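You operate a simulated robot arm through the tools that you are given. There is no shell and no other tool. Be economical: measure what you need, move in short steps, check, and stop when the job is done.

You are at the controls of a simulated robot arm. One attempt, no reset.

TASK
Put the green stub roll from the ink table top on top of the white ream there and the blue stub roll on the folder there.

Only the result counts: the job must be done as asked and must still hold three seconds after the hand-in. Knocking over, shifting, dropping, spilling or breaking anything else fails it.

THE ROBOT
A 7-joint arm with a two-finger parallel gripper, fixed in place. Base frame: the origin is at the foot of the arm, x ahead of it, y to its left, z up; the work surface is at about z = 0. Units: m, degrees, N and s.
With the tool pointing down near the work surface it reaches from about 0.24 to 0.62 m from the base axis. Its first joint turns from -66.0 to 66.0 degrees. Payload 2.6 kg.
The tool frame sits at the grasp point between the pads (the TCP): z along the fingers, y along the line on which they close. The tips reach 0.03 m beyond it. The gripper opens to 0.094 m. The fingers are 0.028 m wide and 0.01 m thick; the gripper's body (0.05 by 0.096 m) begins 0.055 m behind the TCP.
Orientation is that of the tool frame in the base frame, as a unit quaternion [w, x, y, z]. With the fingers straight down and closing along the base's y, the tool's x points along the base's -x, its y along +y and its z along -z.

THE INTERFACE
- The arm moves only by the tool step_arm. Its argument "plan" is a list of rows, each a list of 2 entries, a list of its own where there are three numbers: the shift along the base's x, y, z in units of 50 mm (1.0 is 50 mm), then the turn about the base's z in units of 4 degrees (1.0 is 4 degrees). In form: [[[x, y, z], yaw], ...]. A call has 1 to 8 rows; each row shifts and turns the commanded pose from where the row before left it. "claw" is the opening in per cent of the stroke, from 0 (shut) to 100 (fully open), set as the call begins (left out, the last holds). A call with a number of a shift or a turn outside -1 to 1 is refused whole. A row lasts 0.2 s, in which the tool goes at most 0.05 m and 8.6 degrees; a call with a longer step from one row to the next is refused whole, and so is a gripper value outside its range. Where a pose cannot be reached the arm comes as near as it can. A force on the tool above 40 N (or 10 N above the force at the start of the call, whichever is more), or a blocked arm, ends the call early, and 0.2 s more pass. Each finger travels about 0.072 m/s and halts on what it meets, pressing with about 29 N; the grip force reading is that of the motor and also rises with nothing between the fingers. The clock runs only during rows and for 0.2 s after the last one: add rows that do not move to give the fingers time. It gives the time, the measured TCP pose, the force on the tool (base axes), the opening and the grip force at its end, in the units of the frame above (readings bear some noise), and new pictures: "pictures" is both (left out), scene, wrist or none.
- Cameras (640 x 400 px; columns grow to the right, rows downward): "scene" is fixed at [0.0275, 0.4239, 0.5689]; the picture's right is [-0.85, -0.53, 0.00], its down [-0.27, 0.42, -0.87] and it looks along [0.46, -0.73, -0.50] (base axes); focal length 304 px, centre (320, 200). "wrist" rides on the gripper at [0.076, 0.014, -0.103] in the tool frame; the picture's right is [-0.18, 0.98, 0.00], its down [-0.75, -0.14, -0.64] and it looks along [-0.63, -0.12, 0.77] (tool axes); focal length 243 px, centre (320, 200). There is no depth. A picture from a camera that has moved, and an enlarged one, comes with that camera's place and axes in the base frame and with its lens.
- close_up(camera, box): a new picture of the part [left, top, right, bottom] of that camera's present view, enlarged. The clock stands still meanwhile.
- job_done(): hands the job in; it is judged then, once.

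Work in short steps. Places have to be worked out from the pictures, the camera data and where the tool is seen: move nearer, look again, correct. Check each grasp and each placing, and mend what went wrong. You have 90 turns and 170 pictures in all, those below and enlarged ones among them. Open the gripper and draw the arm clear of the work before you hand the job in, unless the task says otherwise; then end with one line.

The tools are called after "Emit:" as name(argument=value, ...) on one line, values as JSON. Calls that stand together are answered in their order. step_arm: Moves the arm, as the interface text tells. Its arguments: {"type":"object","properties":{"plan":{"type":"array"},"claw":{"type":"number"},"pictures":{"type":"string","enum":["both","scene","wrist","none"]}},"required":["plan"]} The other tools are called the same way: close_up (camera, box) takes an enlarged picture of a part of a camera's view; job_done () hands the job in.

At the start:

```text
time: 0.0
ee_pos: [0.4391, -0.077, 0.3224]
ee_rot: [0.0, 0.0, 1.0, 0.0]
ft_force: [-1.0, 0.1, 0.2]
grip_width: 0.0939
grip_force: 0.0
```

scene: 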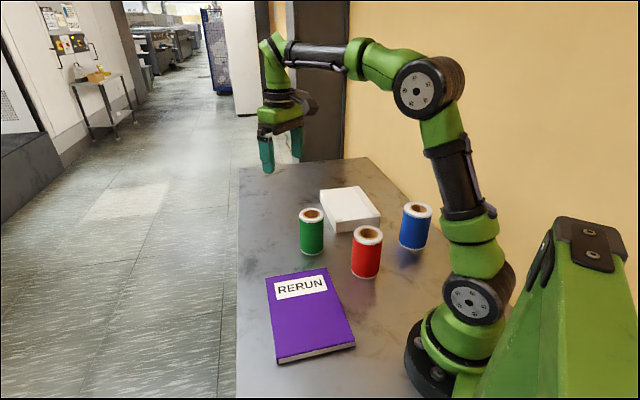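
wrist: 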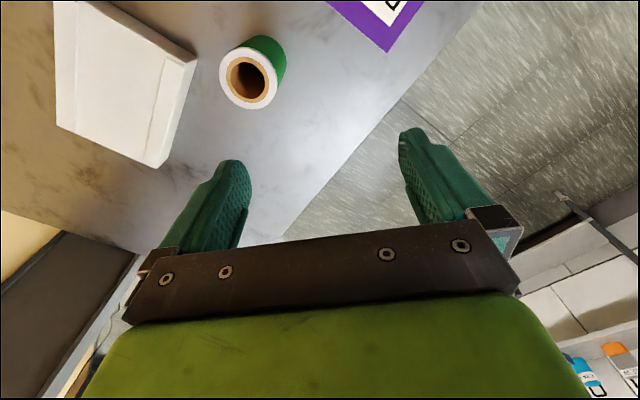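

The scene puts the green roll near (0.42,-0.155), the blue near (0.175,-0.336), the ream near (0.415,-0.385) and the folder near (0.28,0.06). I'll take enlarged pictures to refine these.

Emit:
close_up(camera="scene", box=[280, 170, 440, 270])

Emit:
close_up(camera="scene", box=[240, 260, 400, 360])

```text
4.00 times, centred on (360, 220) of scene
camera zoom: at [0.0275, 0.4239, 0.5689], right [-0.85, -0.53, 0.0], down [-0.27, 0.42, -0.87], along [0.46, -0.73, -0.5], focal length 1216 px, centre (160, 120)
```

zoom: 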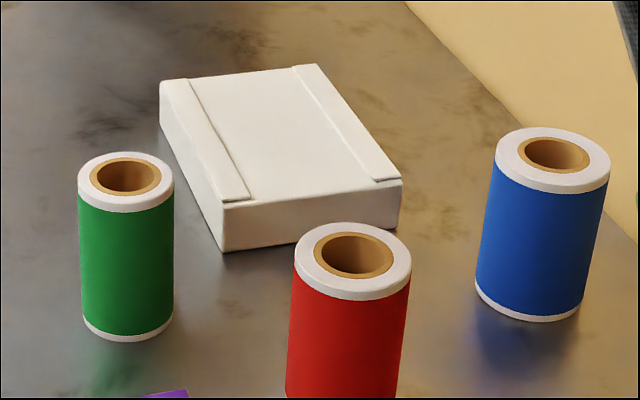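

```text
4.00 times, centred on (320, 310) of scene
camera zoom: at [0.0275, 0.4239, 0.5689], right [-0.85, -0.53, 0.0], down [-0.27, 0.42, -0.87], along [0.46, -0.73, -0.5], focal length 1216 px, centre (320, -240)
```

zoom: 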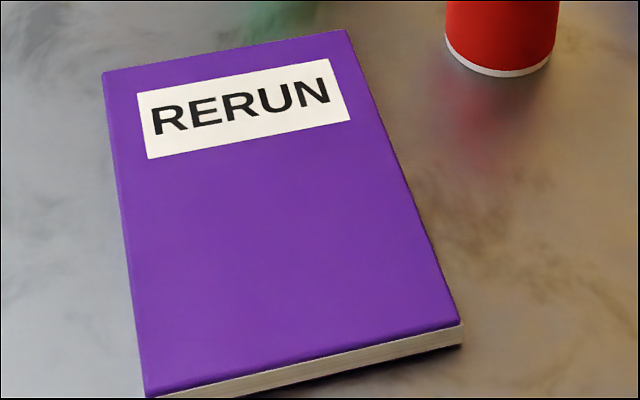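

Refined estimates: green (0.419,-0.155) with its top at 0.114, blue (0.18,-0.34), ream centre (0.42,-0.383) with its top at 0.045, and folder centre (0.307,0.039). I move above the green roll.

Emit:
step_arm(plan=[[[-0.133, -0.52, -0.66], 0], [[-0.133, -0.52, -0.66], 0], [[-0.133, -0.52, -0.66], 0], [[0, 0, 0], 0]], claw=100)

```text
time: 1.0
ee_pos: [0.418, -0.1572, 0.2231]
ee_rot: [0.001, 0.0, 1.0, 0.0]
ft_force: [1.0, -0.7, -0.3]
grip_width: 0.0941
grip_force: 0.1
camera wrist: at [0.3417, -0.1416, 0.3249], right [0.18, 0.98, 0.0], down [0.75, -0.14, 0.64], along [0.63, -0.12, -0.77], focal length 243 px, centre (320, 200)
```

scene: 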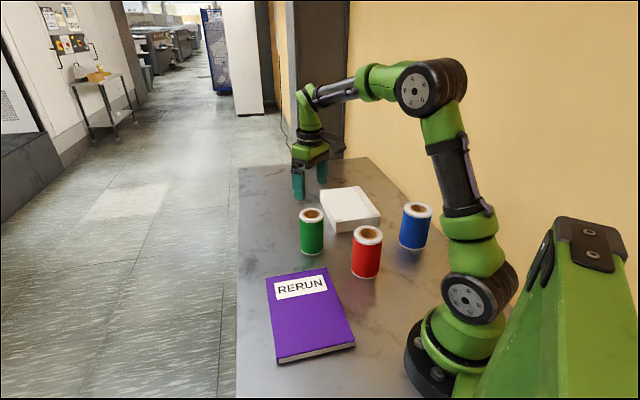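
wrist: 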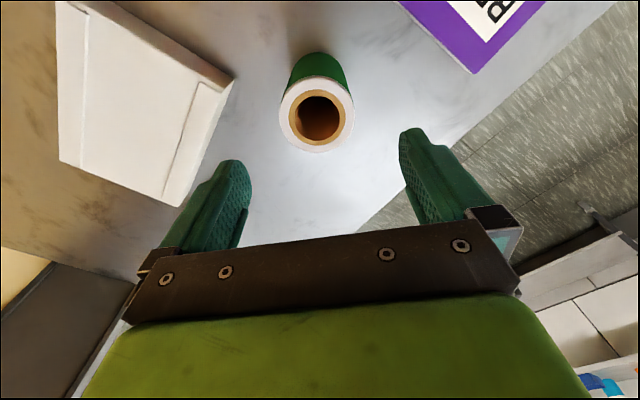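

The wrist view puts the green top at about (0.421,-0.159), nearly centred. I descend to z≈0.078 with a small correction.

Emit:
step_arm(plan=[[[0.05, -0.03, -0.7], 0], [[0, 0, -0.8], 0], [[0, 0, -0.8], 0], [[0, 0, -0.6], 0], [[0, 0, 0], 0]])

```text
time: 2.2
ee_pos: [0.419, -0.1575, 0.0787]
ee_rot: [0.001, 0.0, 1.0, 0.0]
ft_force: [0.1, 0.1, 0.2]
grip_width: 0.094
grip_force: 0.0
camera wrist: at [0.3444, -0.1431, 0.1804], right [0.18, 0.98, 0.0], down [0.75, -0.14, 0.64], along [0.63, -0.12, -0.77], focal length 243 px, centre (320, 200)
```

scene: 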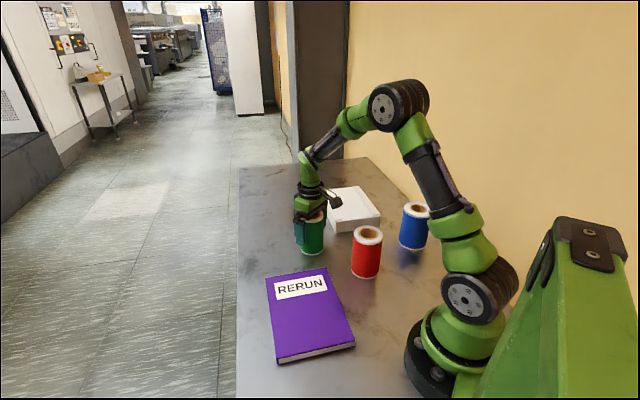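
wrist: 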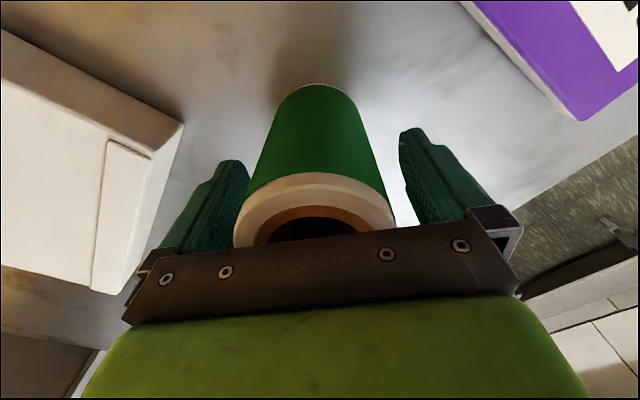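

The roll stands between the fingers. I close on it.

Emit:
step_arm(plan=[[[0, 0, 0], 0], [[0, 0, 0], 0], [[0, 0, 0], 0], [[0, 0, 0], 0]], claw=0, pictures="none")

```text
time: 3.2
ee_pos: [0.4197, -0.1568, 0.0787]
ee_rot: [0.0, 0.0, 1.0, 0.0]
ft_force: [1.0, 0.1, 0.0]
grip_width: 0.066
grip_force: 28.6
```

Gripped at 66 mm with 29 N. I lift it.

Emit:
step_arm(plan=[[[0, 0, 0.3], 0], [[0, 0, 0.6], 0], [[0, 0, 0.7], 0], [[0, 0, 0.4], 0], [[0, 0, 0], 0]])

```text
time: 4.4
ee_pos: [0.4192, -0.1575, 0.1792]
ee_rot: [0.001, 0.0, 1.0, 0.001]
ft_force: [-0.4, -0.2, -1.5]
grip_width: 0.066
grip_force: 28.4
camera wrist: at [0.3448, -0.1422, 0.2809], right [0.18, 0.98, 0.0], down [0.75, -0.14, 0.64], along [0.63, -0.12, -0.77], focal length 243 px, centre (320, 200)
```

scene: 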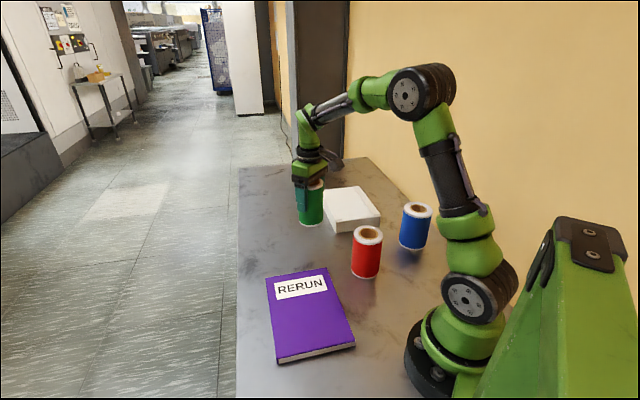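
wrist: 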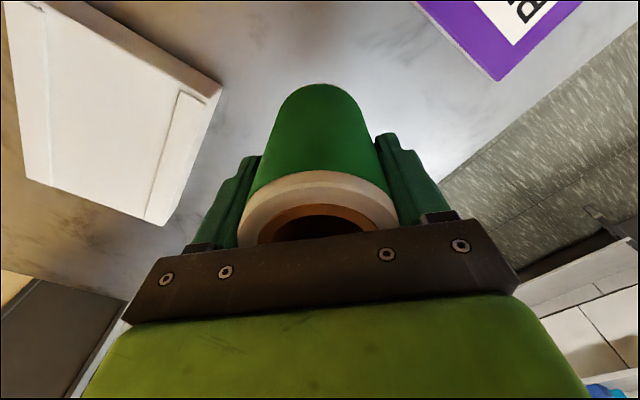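

Lifted cleanly. I carry it over the ream centre at about (0.417,-0.378).

Emit:
step_arm(plan=[[[0, -0.5, 0], 0], [[0, -0.8, 0], 0], [[0, -0.9, 0], 0], [[0, -0.9, 0], 0], [[0, -0.8, 0], 0], [[-0.03, -0.5, 0], 0], [[0, 0, 0], 0]])

```text
time: 6.0
ee_pos: [0.4219, -0.3781, 0.1793]
ee_rot: [0.0, -0.002, 1.0, 0.001]
ft_force: [-0.4, 0.7, -1.9]
grip_width: 0.0659
grip_force: 29.6
camera wrist: at [0.3459, -0.3629, 0.2807], right [0.18, 0.98, 0.0], down [0.75, -0.14, 0.64], along [0.63, -0.12, -0.77], focal length 243 px, centre (320, 200)
```

scene: 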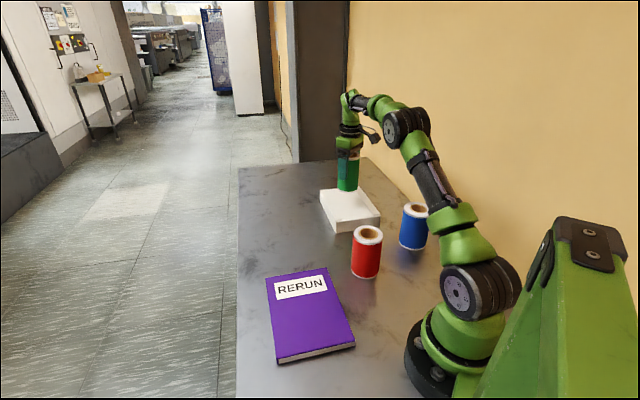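
wrist: 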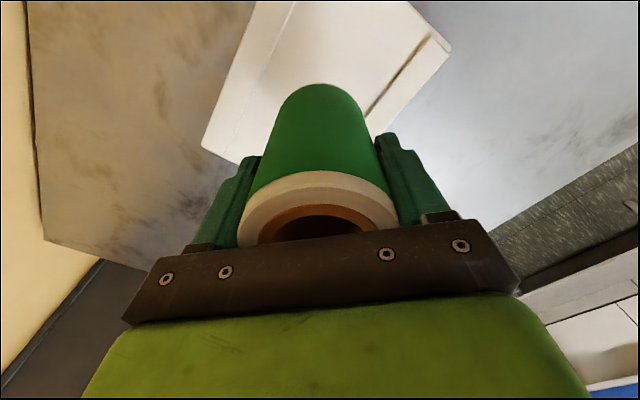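

The ream corners seen from the wrist confirm its centre at about (0.42,-0.384), so the roll is well placed. I descend to just above contact.

Emit:
step_arm(plan=[[[0, -0.08, -0.4], 0], [[0, 0, -0.4], 0], [[0, 0, -0.2], 0], [[0, 0, -0.06], 0], [[0, 0, 0], 0]])

Emit:
close_up(camera="scene", box=[300, 140, 400, 240])

```text
time: 7.2
ee_pos: [0.4192, -0.3807, 0.1244]
ee_rot: [0.001, 0.0, 1.0, 0.001]
ft_force: [0.0, -0.2, -2.2]
grip_width: 0.066
grip_force: 28.8
camera wrist: at [0.3441, -0.366, 0.2267], right [0.18, 0.98, 0.0], down [0.75, -0.14, 0.64], along [0.63, -0.12, -0.77], focal length 243 px, centre (320, 200)
```

scene: 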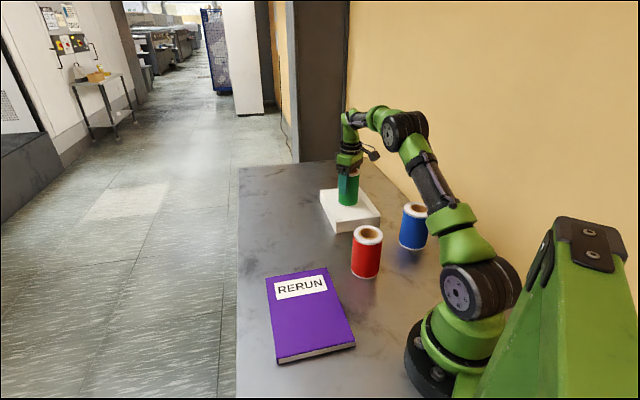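
wrist: 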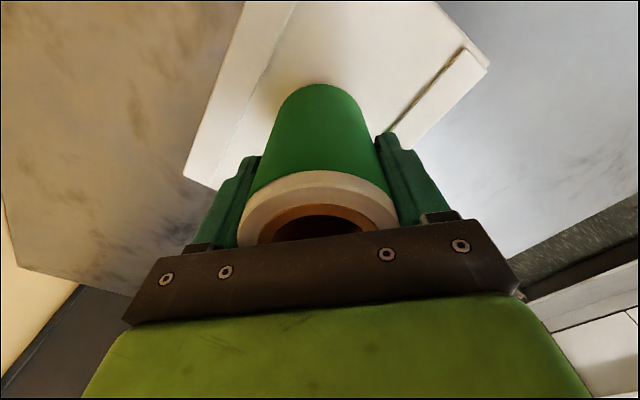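

```text
4.00 times, centred on (350, 190) of scene
camera zoom: at [0.0275, 0.4239, 0.5689], right [-0.85, -0.53, 0.0], down [-0.27, 0.42, -0.87], along [0.46, -0.73, -0.5], focal length 1216 px, centre (200, 240)
```

zoom: 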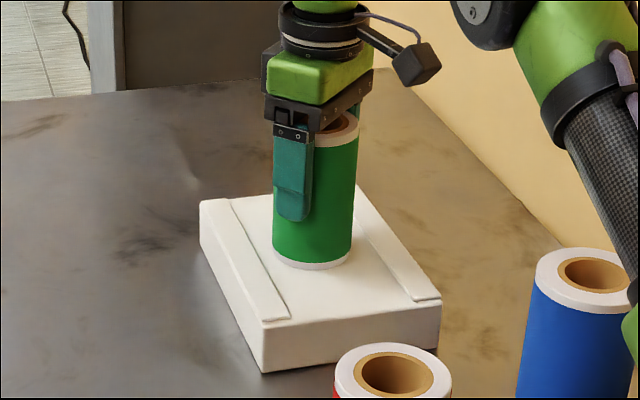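

The force still reads the full weight, so it isn't touching yet. I creep down in 1 mm steps.

Emit:
step_arm(plan=[[[0, 0, -0.02], 0], [[0, 0, -0.02], 0], [[0, 0, 0], 0]], pictures="none")

```text
time: 8.0
ee_pos: [0.4194, -0.3804, 0.124]
ee_rot: [0.001, 0.0, 1.0, 0.0]
ft_force: [-0.4, 0.8, 5.1]
grip_width: 0.0657
grip_force: 29.3
```

Contact: +5 N upward. I open the gripper.

Emit:
step_arm(plan=[[[0, 0, 0.02], 0], [[0, 0, 0], 0], [[0, 0, 0], 0], [[0, 0, 0], 0]], claw=100)

```text
time: 9.0
ee_pos: [0.4194, -0.38, 0.1231]
ee_rot: [0.0, 0.0, 1.0, 0.0]
ft_force: [-0.6, -0.4, 0.6]
grip_width: 0.0939
grip_force: 0.1
camera wrist: at [0.3439, -0.366, 0.2261], right [0.18, 0.98, 0.0], down [0.75, -0.14, 0.64], along [0.63, -0.12, -0.77], focal length 243 px, centre (320, 200)
```

scene: 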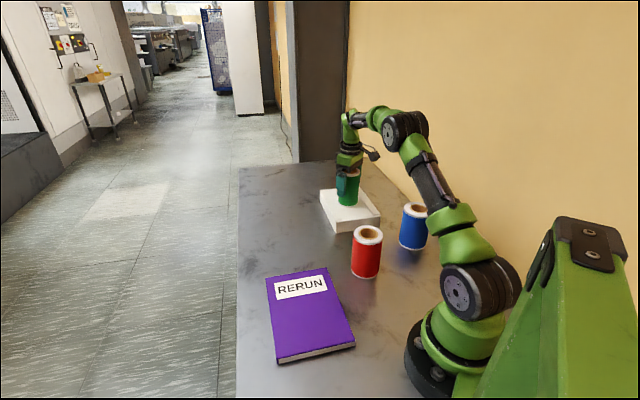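
wrist: 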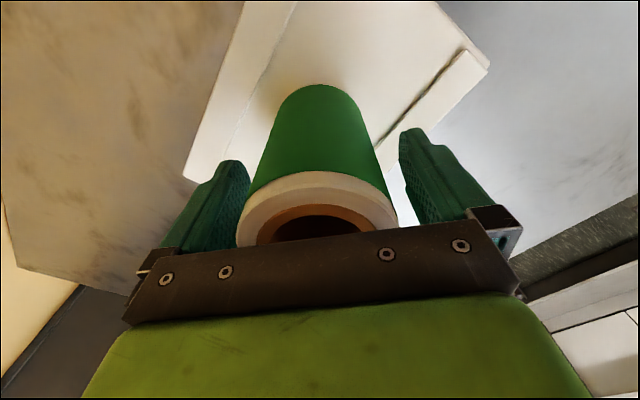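

The green roll stands on the ream, released. I rise straight up.

Emit:
step_arm(plan=[[[0, 0, 0.4], 0], [[0, 0, 0.8], 0], [[0, 0, 0.9], 0], [[0, 0, 0.9], 0], [[0, 0, 0], 0]], pictures="scene")

Emit:
close_up(camera="scene", box=[300, 140, 460, 260])

```text
time: 10.2
ee_pos: [0.4191, -0.3804, 0.2743]
ee_rot: [0.0, 0.0, 1.0, 0.001]
ft_force: [-0.3, -0.1, -0.3]
grip_width: 0.0939
grip_force: 0.1
```

scene: 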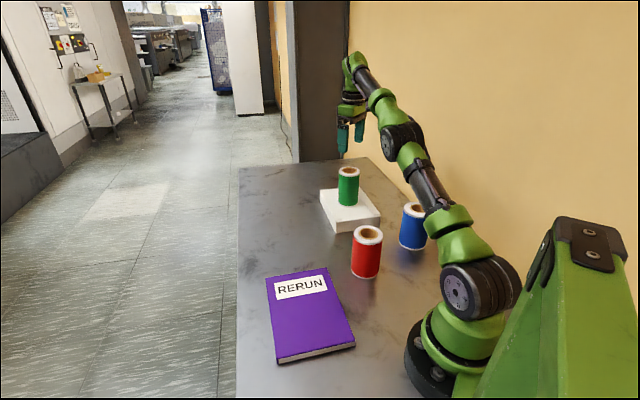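

```text
3.33 times, centred on (380, 200) of scene
camera zoom: at [0.0275, 0.4239, 0.5689], right [-0.85, -0.53, 0.0], down [-0.27, 0.42, -0.87], along [0.46, -0.73, -0.5], focal length 1013 px, centre (120, 200)
```

zoom: 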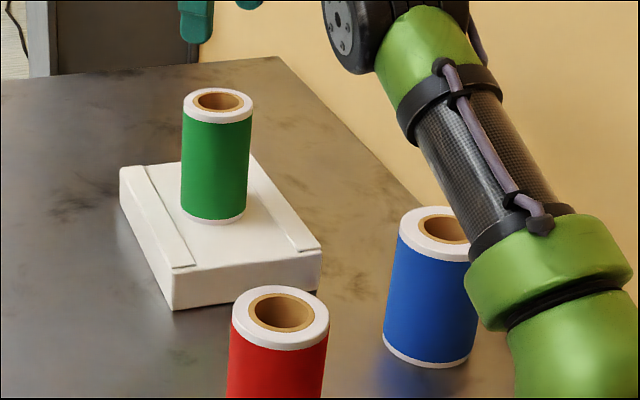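

The green roll stands upright on the ream. Now I head toward the blue roll, turning the tool with the arm.

Emit:
step_arm(plan=[[[-0.4, 0.05, 0], -1], [[-0.7, 0.1, 0], -1], [[-0.8, 0.15, 0], -1], [[-0.8, 0.15, 0], -1], [[-0.8, 0.15, 0], -1], [[-0.7, 0.1, 0], -1], [[-0.4, 0.1, 0], -1], [[0, 0, 0], -1]])

```text
time: 12.0
ee_pos: [0.1893, -0.3405, 0.2746]
ee_rot: [0.001, 0.277, 0.961, 0.0]
ft_force: [0.3, 0.4, -0.1]
grip_width: 0.0939
grip_force: 0.0
camera wrist: at [0.1324, -0.2883, 0.376], right [0.68, 0.74, 0.0], down [0.56, -0.52, 0.64], along [0.47, -0.43, -0.77], focal length 243 px, centre (320, 200)
```

scene: 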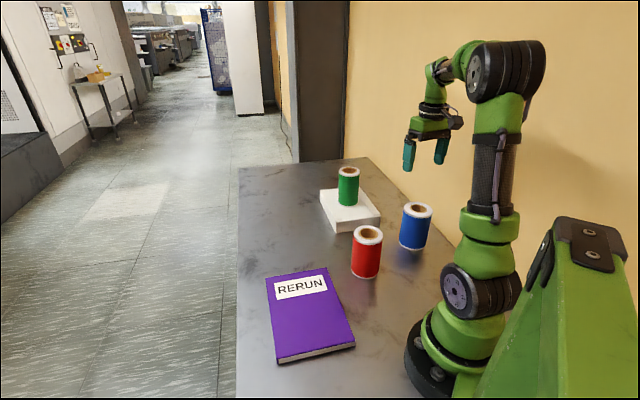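
wrist: 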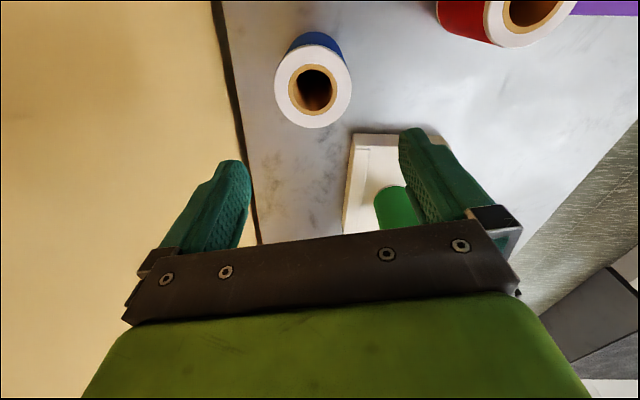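

The wrist view puts the blue top at (0.178,-0.339), diameter about 76 mm. I centre and go down to just above it, then look again.

Emit:
step_arm(plan=[[[-0.22, 0.03, -0.5], 0], [[0, 0, -0.8], 0], [[0, 0, -0.6], 0], [[0, 0, 0], 0]])

```text
time: 13.0
ee_pos: [0.1763, -0.3376, 0.1803]
ee_rot: [0.0, 0.276, 0.961, 0.0]
ft_force: [0.1, 0.2, -0.1]
grip_width: 0.0941
grip_force: 0.0
camera wrist: at [0.1208, -0.2854, 0.2805], right [0.68, 0.74, 0.0], down [0.56, -0.52, 0.64], along [0.47, -0.43, -0.77], focal length 243 px, centre (320, 200)
```

scene: 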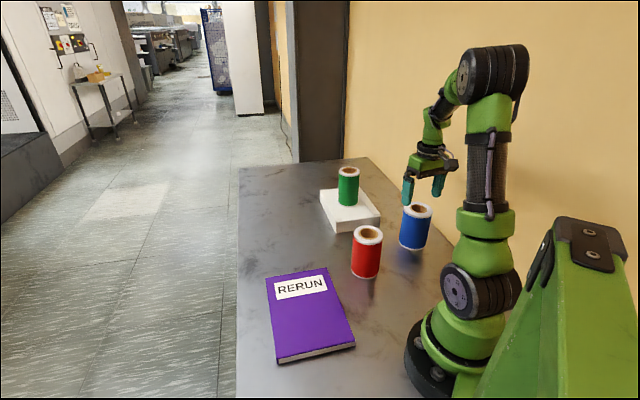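
wrist: 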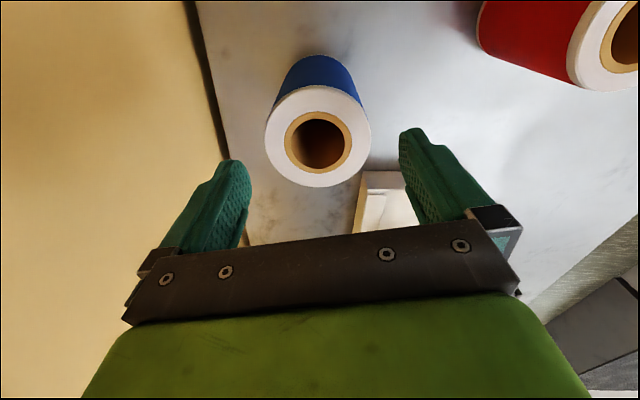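

Centred at (0.177,-0.3385). I descend to the grasp height.

Emit:
step_arm(plan=[[[0.015, -0.015, -0.5], 0], [[0, 0, -0.6], 0], [[0, 0, -0.6], 0], [[0, 0, -0.3], 0], [[0, 0, 0], 0]], pictures="wrist")

```text
time: 14.2
ee_pos: [0.1784, -0.3398, 0.0792]
ee_rot: [0.0, 0.276, 0.961, 0.0]
ft_force: [-0.2, -0.1, -0.2]
grip_width: 0.094
grip_force: 0.0
camera wrist: at [0.1224, -0.2867, 0.1805], right [0.68, 0.74, 0.0], down [0.56, -0.52, 0.64], along [0.47, -0.43, -0.77], focal length 243 px, centre (320, 200)
```

wrist: 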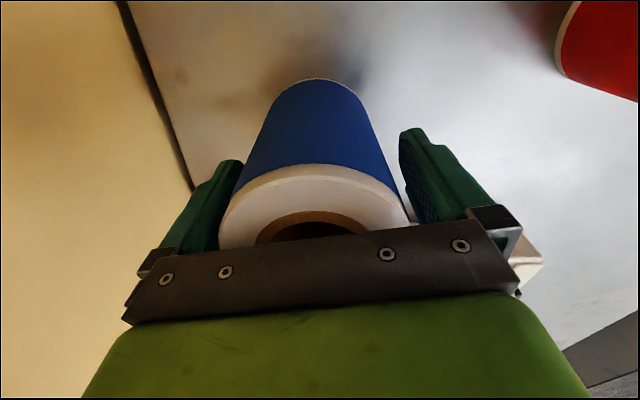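

The roll is between the fingers with no contact force. I close, then lift in the next call.

Emit:
step_arm(plan=[[[0, 0, 0], 0], [[0, 0, 0], 0], [[0, 0, 0], 0], [[0, 0, 0], 0]], claw=0, pictures="none")

```text
time: 15.2
ee_pos: [0.1784, -0.3392, 0.0794]
ee_rot: [0.0, 0.275, 0.961, 0.0]
ft_force: [-0.1, -0.6, -0.5]
grip_width: 0.08
grip_force: 29.0
```

Gripped at 80 mm. I lift to z≈0.26 so it clears the red roll.

Emit:
step_arm(plan=[[[0, 0, 0.3], 0], [[0, 0, 0.6], 0], [[0, 0, 0.8], 0], [[0, 0, 0.8], 0], [[0, 0, 0.7], 0], [[0, 0, 0.4], 0], [[0, 0, 0], 0]])

```text
time: 16.8
ee_pos: [0.1792, -0.3396, 0.2602]
ee_rot: [0.0, 0.276, 0.961, 0.0]
ft_force: [0.0, -0.5, -3.3]
grip_width: 0.0801
grip_force: 28.9
camera wrist: at [0.1226, -0.2878, 0.3616], right [0.68, 0.74, 0.0], down [0.56, -0.52, 0.64], along [0.47, -0.43, -0.77], focal length 243 px, centre (320, 200)
```

scene: 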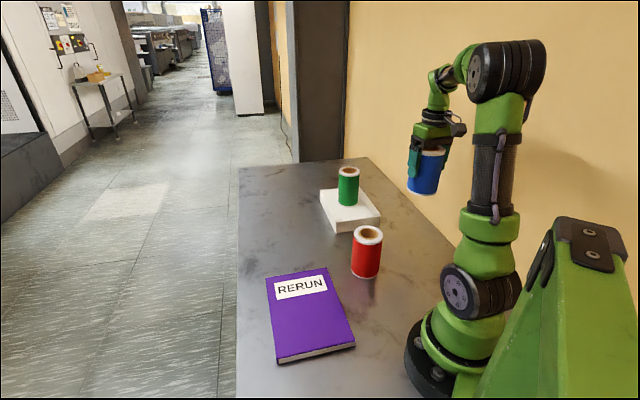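
wrist: 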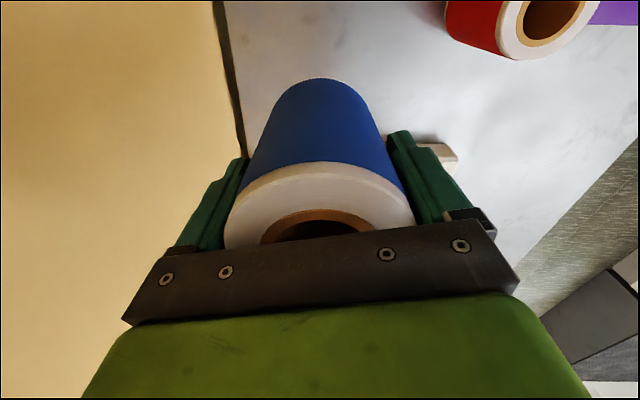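

Secure, with a steady weight reading. I carry it toward the folder, above the red roll, turning the tool back.

Emit:
step_arm(plan=[[[0.35, 0.35, 0], 1], [[0.5, 0.65, 0], 1], [[0.5, 0.8, 0], 1], [[0.5, 0.8, 0], 1], [[0.35, 0.8, 0], 1], [[0.2, 0.8, 0], 1], [[0.16, 0.8, 0], 1], [[0, 0.7, 0], 1]], pictures="none")

Emit:
step_arm(plan=[[[0, 0.75, 0], 0], [[0, 0.65, 0], 0], [[0, 0.4, 0], 0], [[0, 0, 0], 0]])

```text
time: 18.6
ee_pos: [0.3053, -0.0548, 0.2605]
ee_rot: [0.0, 0.0, 1.0, 0.0]
ft_force: [-0.3, 0.4, -2.4]
grip_width: 0.0798
grip_force: 28.6
```

```text
time: 19.6
ee_pos: [0.3059, 0.0352, 0.2615]
ee_rot: [-0.001, 0.0, 1.0, 0.0]
ft_force: [-1.4, -0.2, -2.8]
grip_width: 0.0801
grip_force: 29.2
camera wrist: at [0.2308, 0.0492, 0.3618], right [0.18, 0.98, 0.0], down [0.75, -0.14, 0.64], along [0.63, -0.12, -0.77], focal length 243 px, centre (320, 200)
```

scene: 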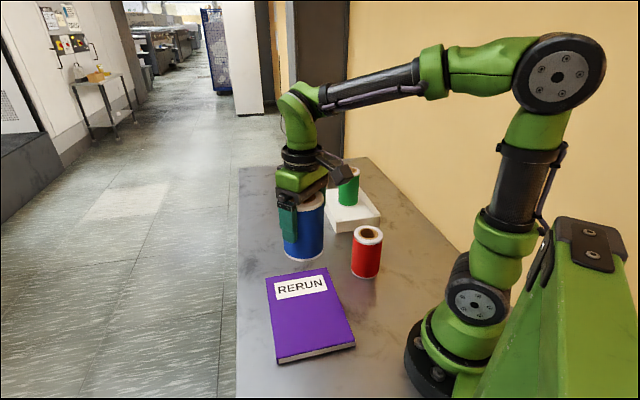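
wrist: 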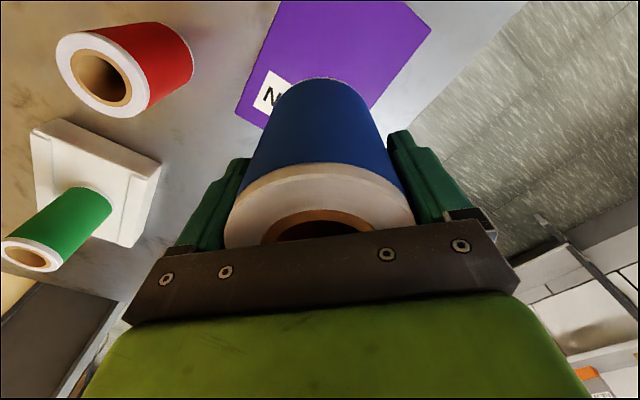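

A folder corner seen from the wrist matches my estimate, so the roll is over the folder's centre. I descend to about 1 cm above the cover.

Emit:
step_arm(plan=[[[0, 0, -0.5], 0], [[0, 0, -0.8], 0], [[0, 0, -0.8], 0], [[0, 0, -0.7], 0], [[0, 0, -0.25], 0], [[0, 0, 0], 0]], pictures="wrist")

Emit:
close_up(camera="scene", box=[240, 220, 400, 370])

```text
time: 21.0
ee_pos: [0.3078, 0.0333, 0.1065]
ee_rot: [0.0, 0.0, 1.0, 0.001]
ft_force: [0.2, 0.2, -2.1]
grip_width: 0.0803
grip_force: 28.6
camera wrist: at [0.2328, 0.0479, 0.2081], right [0.18, 0.98, 0.0], down [0.75, -0.14, 0.64], along [0.63, -0.12, -0.77], focal length 243 px, centre (320, 200)
```

wrist: 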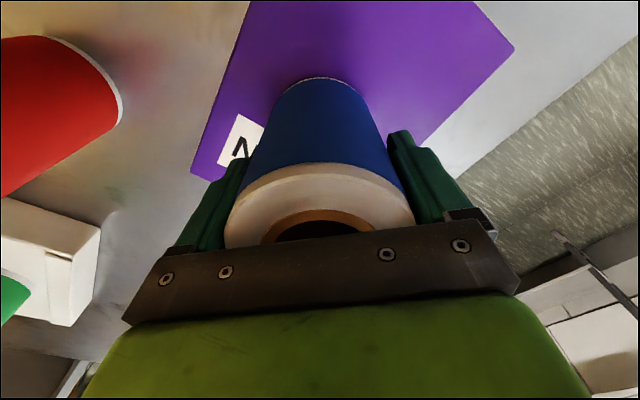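

```text
2.67 times, centred on (320, 295) of scene
camera zoom: at [0.0275, 0.4239, 0.5689], right [-0.85, -0.53, 0.0], down [-0.27, 0.42, -0.87], along [0.46, -0.73, -0.5], focal length 811 px, centre (320, -53)
```

zoom: 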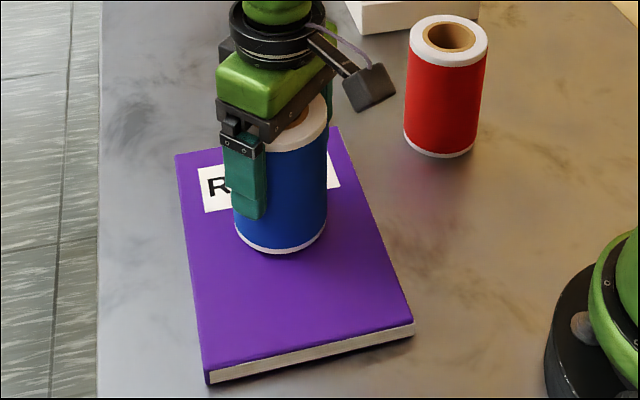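

Nicely over the middle and not yet touching (force is still the weight only). I creep down 8 mm.

Emit:
step_arm(plan=[[[0, 0, -0.04], 0], [[0, 0, -0.04], 0], [[0, 0, -0.04], 0], [[0, 0, -0.04], 0], [[0, 0, 0], 0]], pictures="none")

```text
time: 22.2
ee_pos: [0.3082, 0.0351, 0.1]
ee_rot: [0.002, 0.0, 1.0, 0.0]
ft_force: [0.4, -2.6, 22.8]
grip_width: 0.0797
grip_force: 29.0
```

Contact was reached at about z≈0.10 with 23 N, so I back off 2 mm to relieve it before opening.

Emit:
step_arm(plan=[[[0, 0, 0.04], 0], [[0, 0, 0], 0]], pictures="none")

```text
time: 22.8
ee_pos: [0.3061, 0.0356, 0.1015]
ee_rot: [0.0, -0.001, 1.0, 0.0]
ft_force: [1.7, -0.2, 1.9]
grip_width: 0.0795
grip_force: 29.6
```

The force is down to about 2 N and the roll is still resting on the folder. I open.

Emit:
step_arm(plan=[[[0, 0, 0], 0], [[0, 0, 0], 0], [[0, 0, 0], 0]], claw=100, pictures="wrist")

```text
time: 23.6
ee_pos: [0.3071, 0.035, 0.1015]
ee_rot: [0.0, 0.0, 1.0, -0.001]
ft_force: [-0.7, -0.9, 0.1]
grip_width: 0.0942
grip_force: 0.1
camera wrist: at [0.2314, 0.0493, 0.2027], right [0.18, 0.98, 0.0], down [0.75, -0.14, 0.64], along [0.63, -0.12, -0.77], focal length 243 px, centre (320, 200)
```

wrist: 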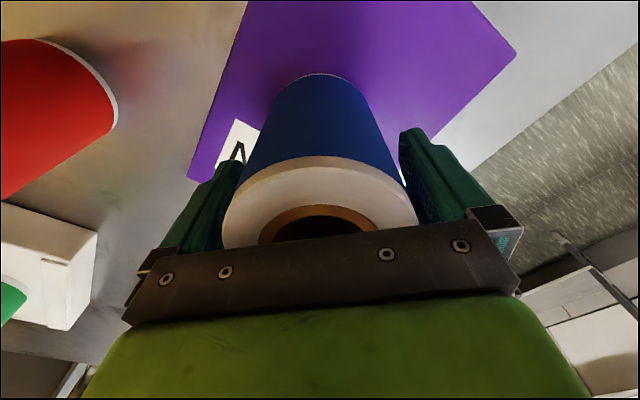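

Released. I rise straight up.

Emit:
step_arm(plan=[[[0, 0, 0.3], 0], [[0, 0, 0.6], 0], [[0, 0, 0.9], 0], [[0, 0, 0.9], 0], [[0, 0, 0.9], 0], [[0, 0, 0.5], 0], [[0, 0, 0], 0]])

Emit:
close_up(camera="scene", box=[240, 160, 440, 370])

```text
time: 25.2
ee_pos: [0.307, 0.0354, 0.3054]
ee_rot: [0.001, -0.001, 1.0, -0.001]
ft_force: [-0.3, -1.0, -0.1]
grip_width: 0.0939
grip_force: 0.0
camera wrist: at [0.2309, 0.0505, 0.4074], right [0.18, 0.98, 0.0], down [0.75, -0.14, 0.64], along [0.63, -0.12, -0.77], focal length 243 px, centre (320, 200)
```

scene: 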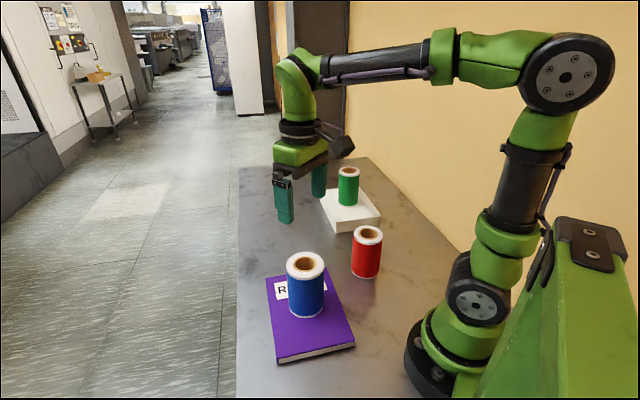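
wrist: 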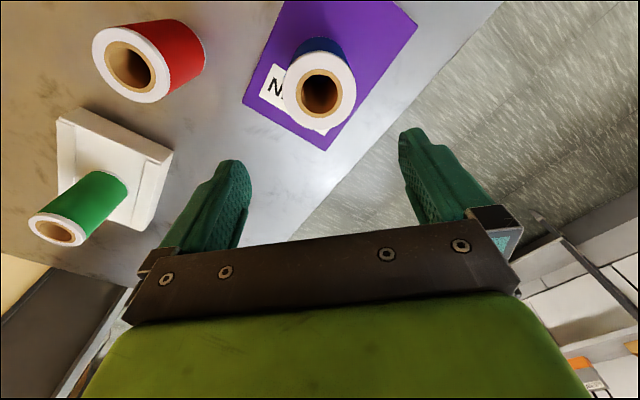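

```text
1.90 times, centred on (340, 265) of scene
camera zoom: at [0.0275, 0.4239, 0.5689], right [-0.85, -0.53, 0.0], down [-0.27, 0.42, -0.87], along [0.46, -0.73, -0.5], focal length 579 px, centre (282, 76)
```

zoom: 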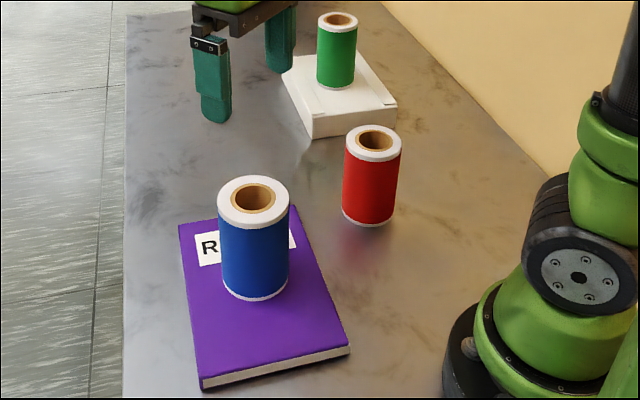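

Both rolls stand upright where asked, the red roll, ream and folder look unmoved, and the arm is clear, so I hand the job in.

Emit:
job_done()

```text
The job is handed in.
```

The green roll stands on the white ream and the blue roll on the purple folder, both upright; the gripper is open, the arm is clear, and the job is handed in.
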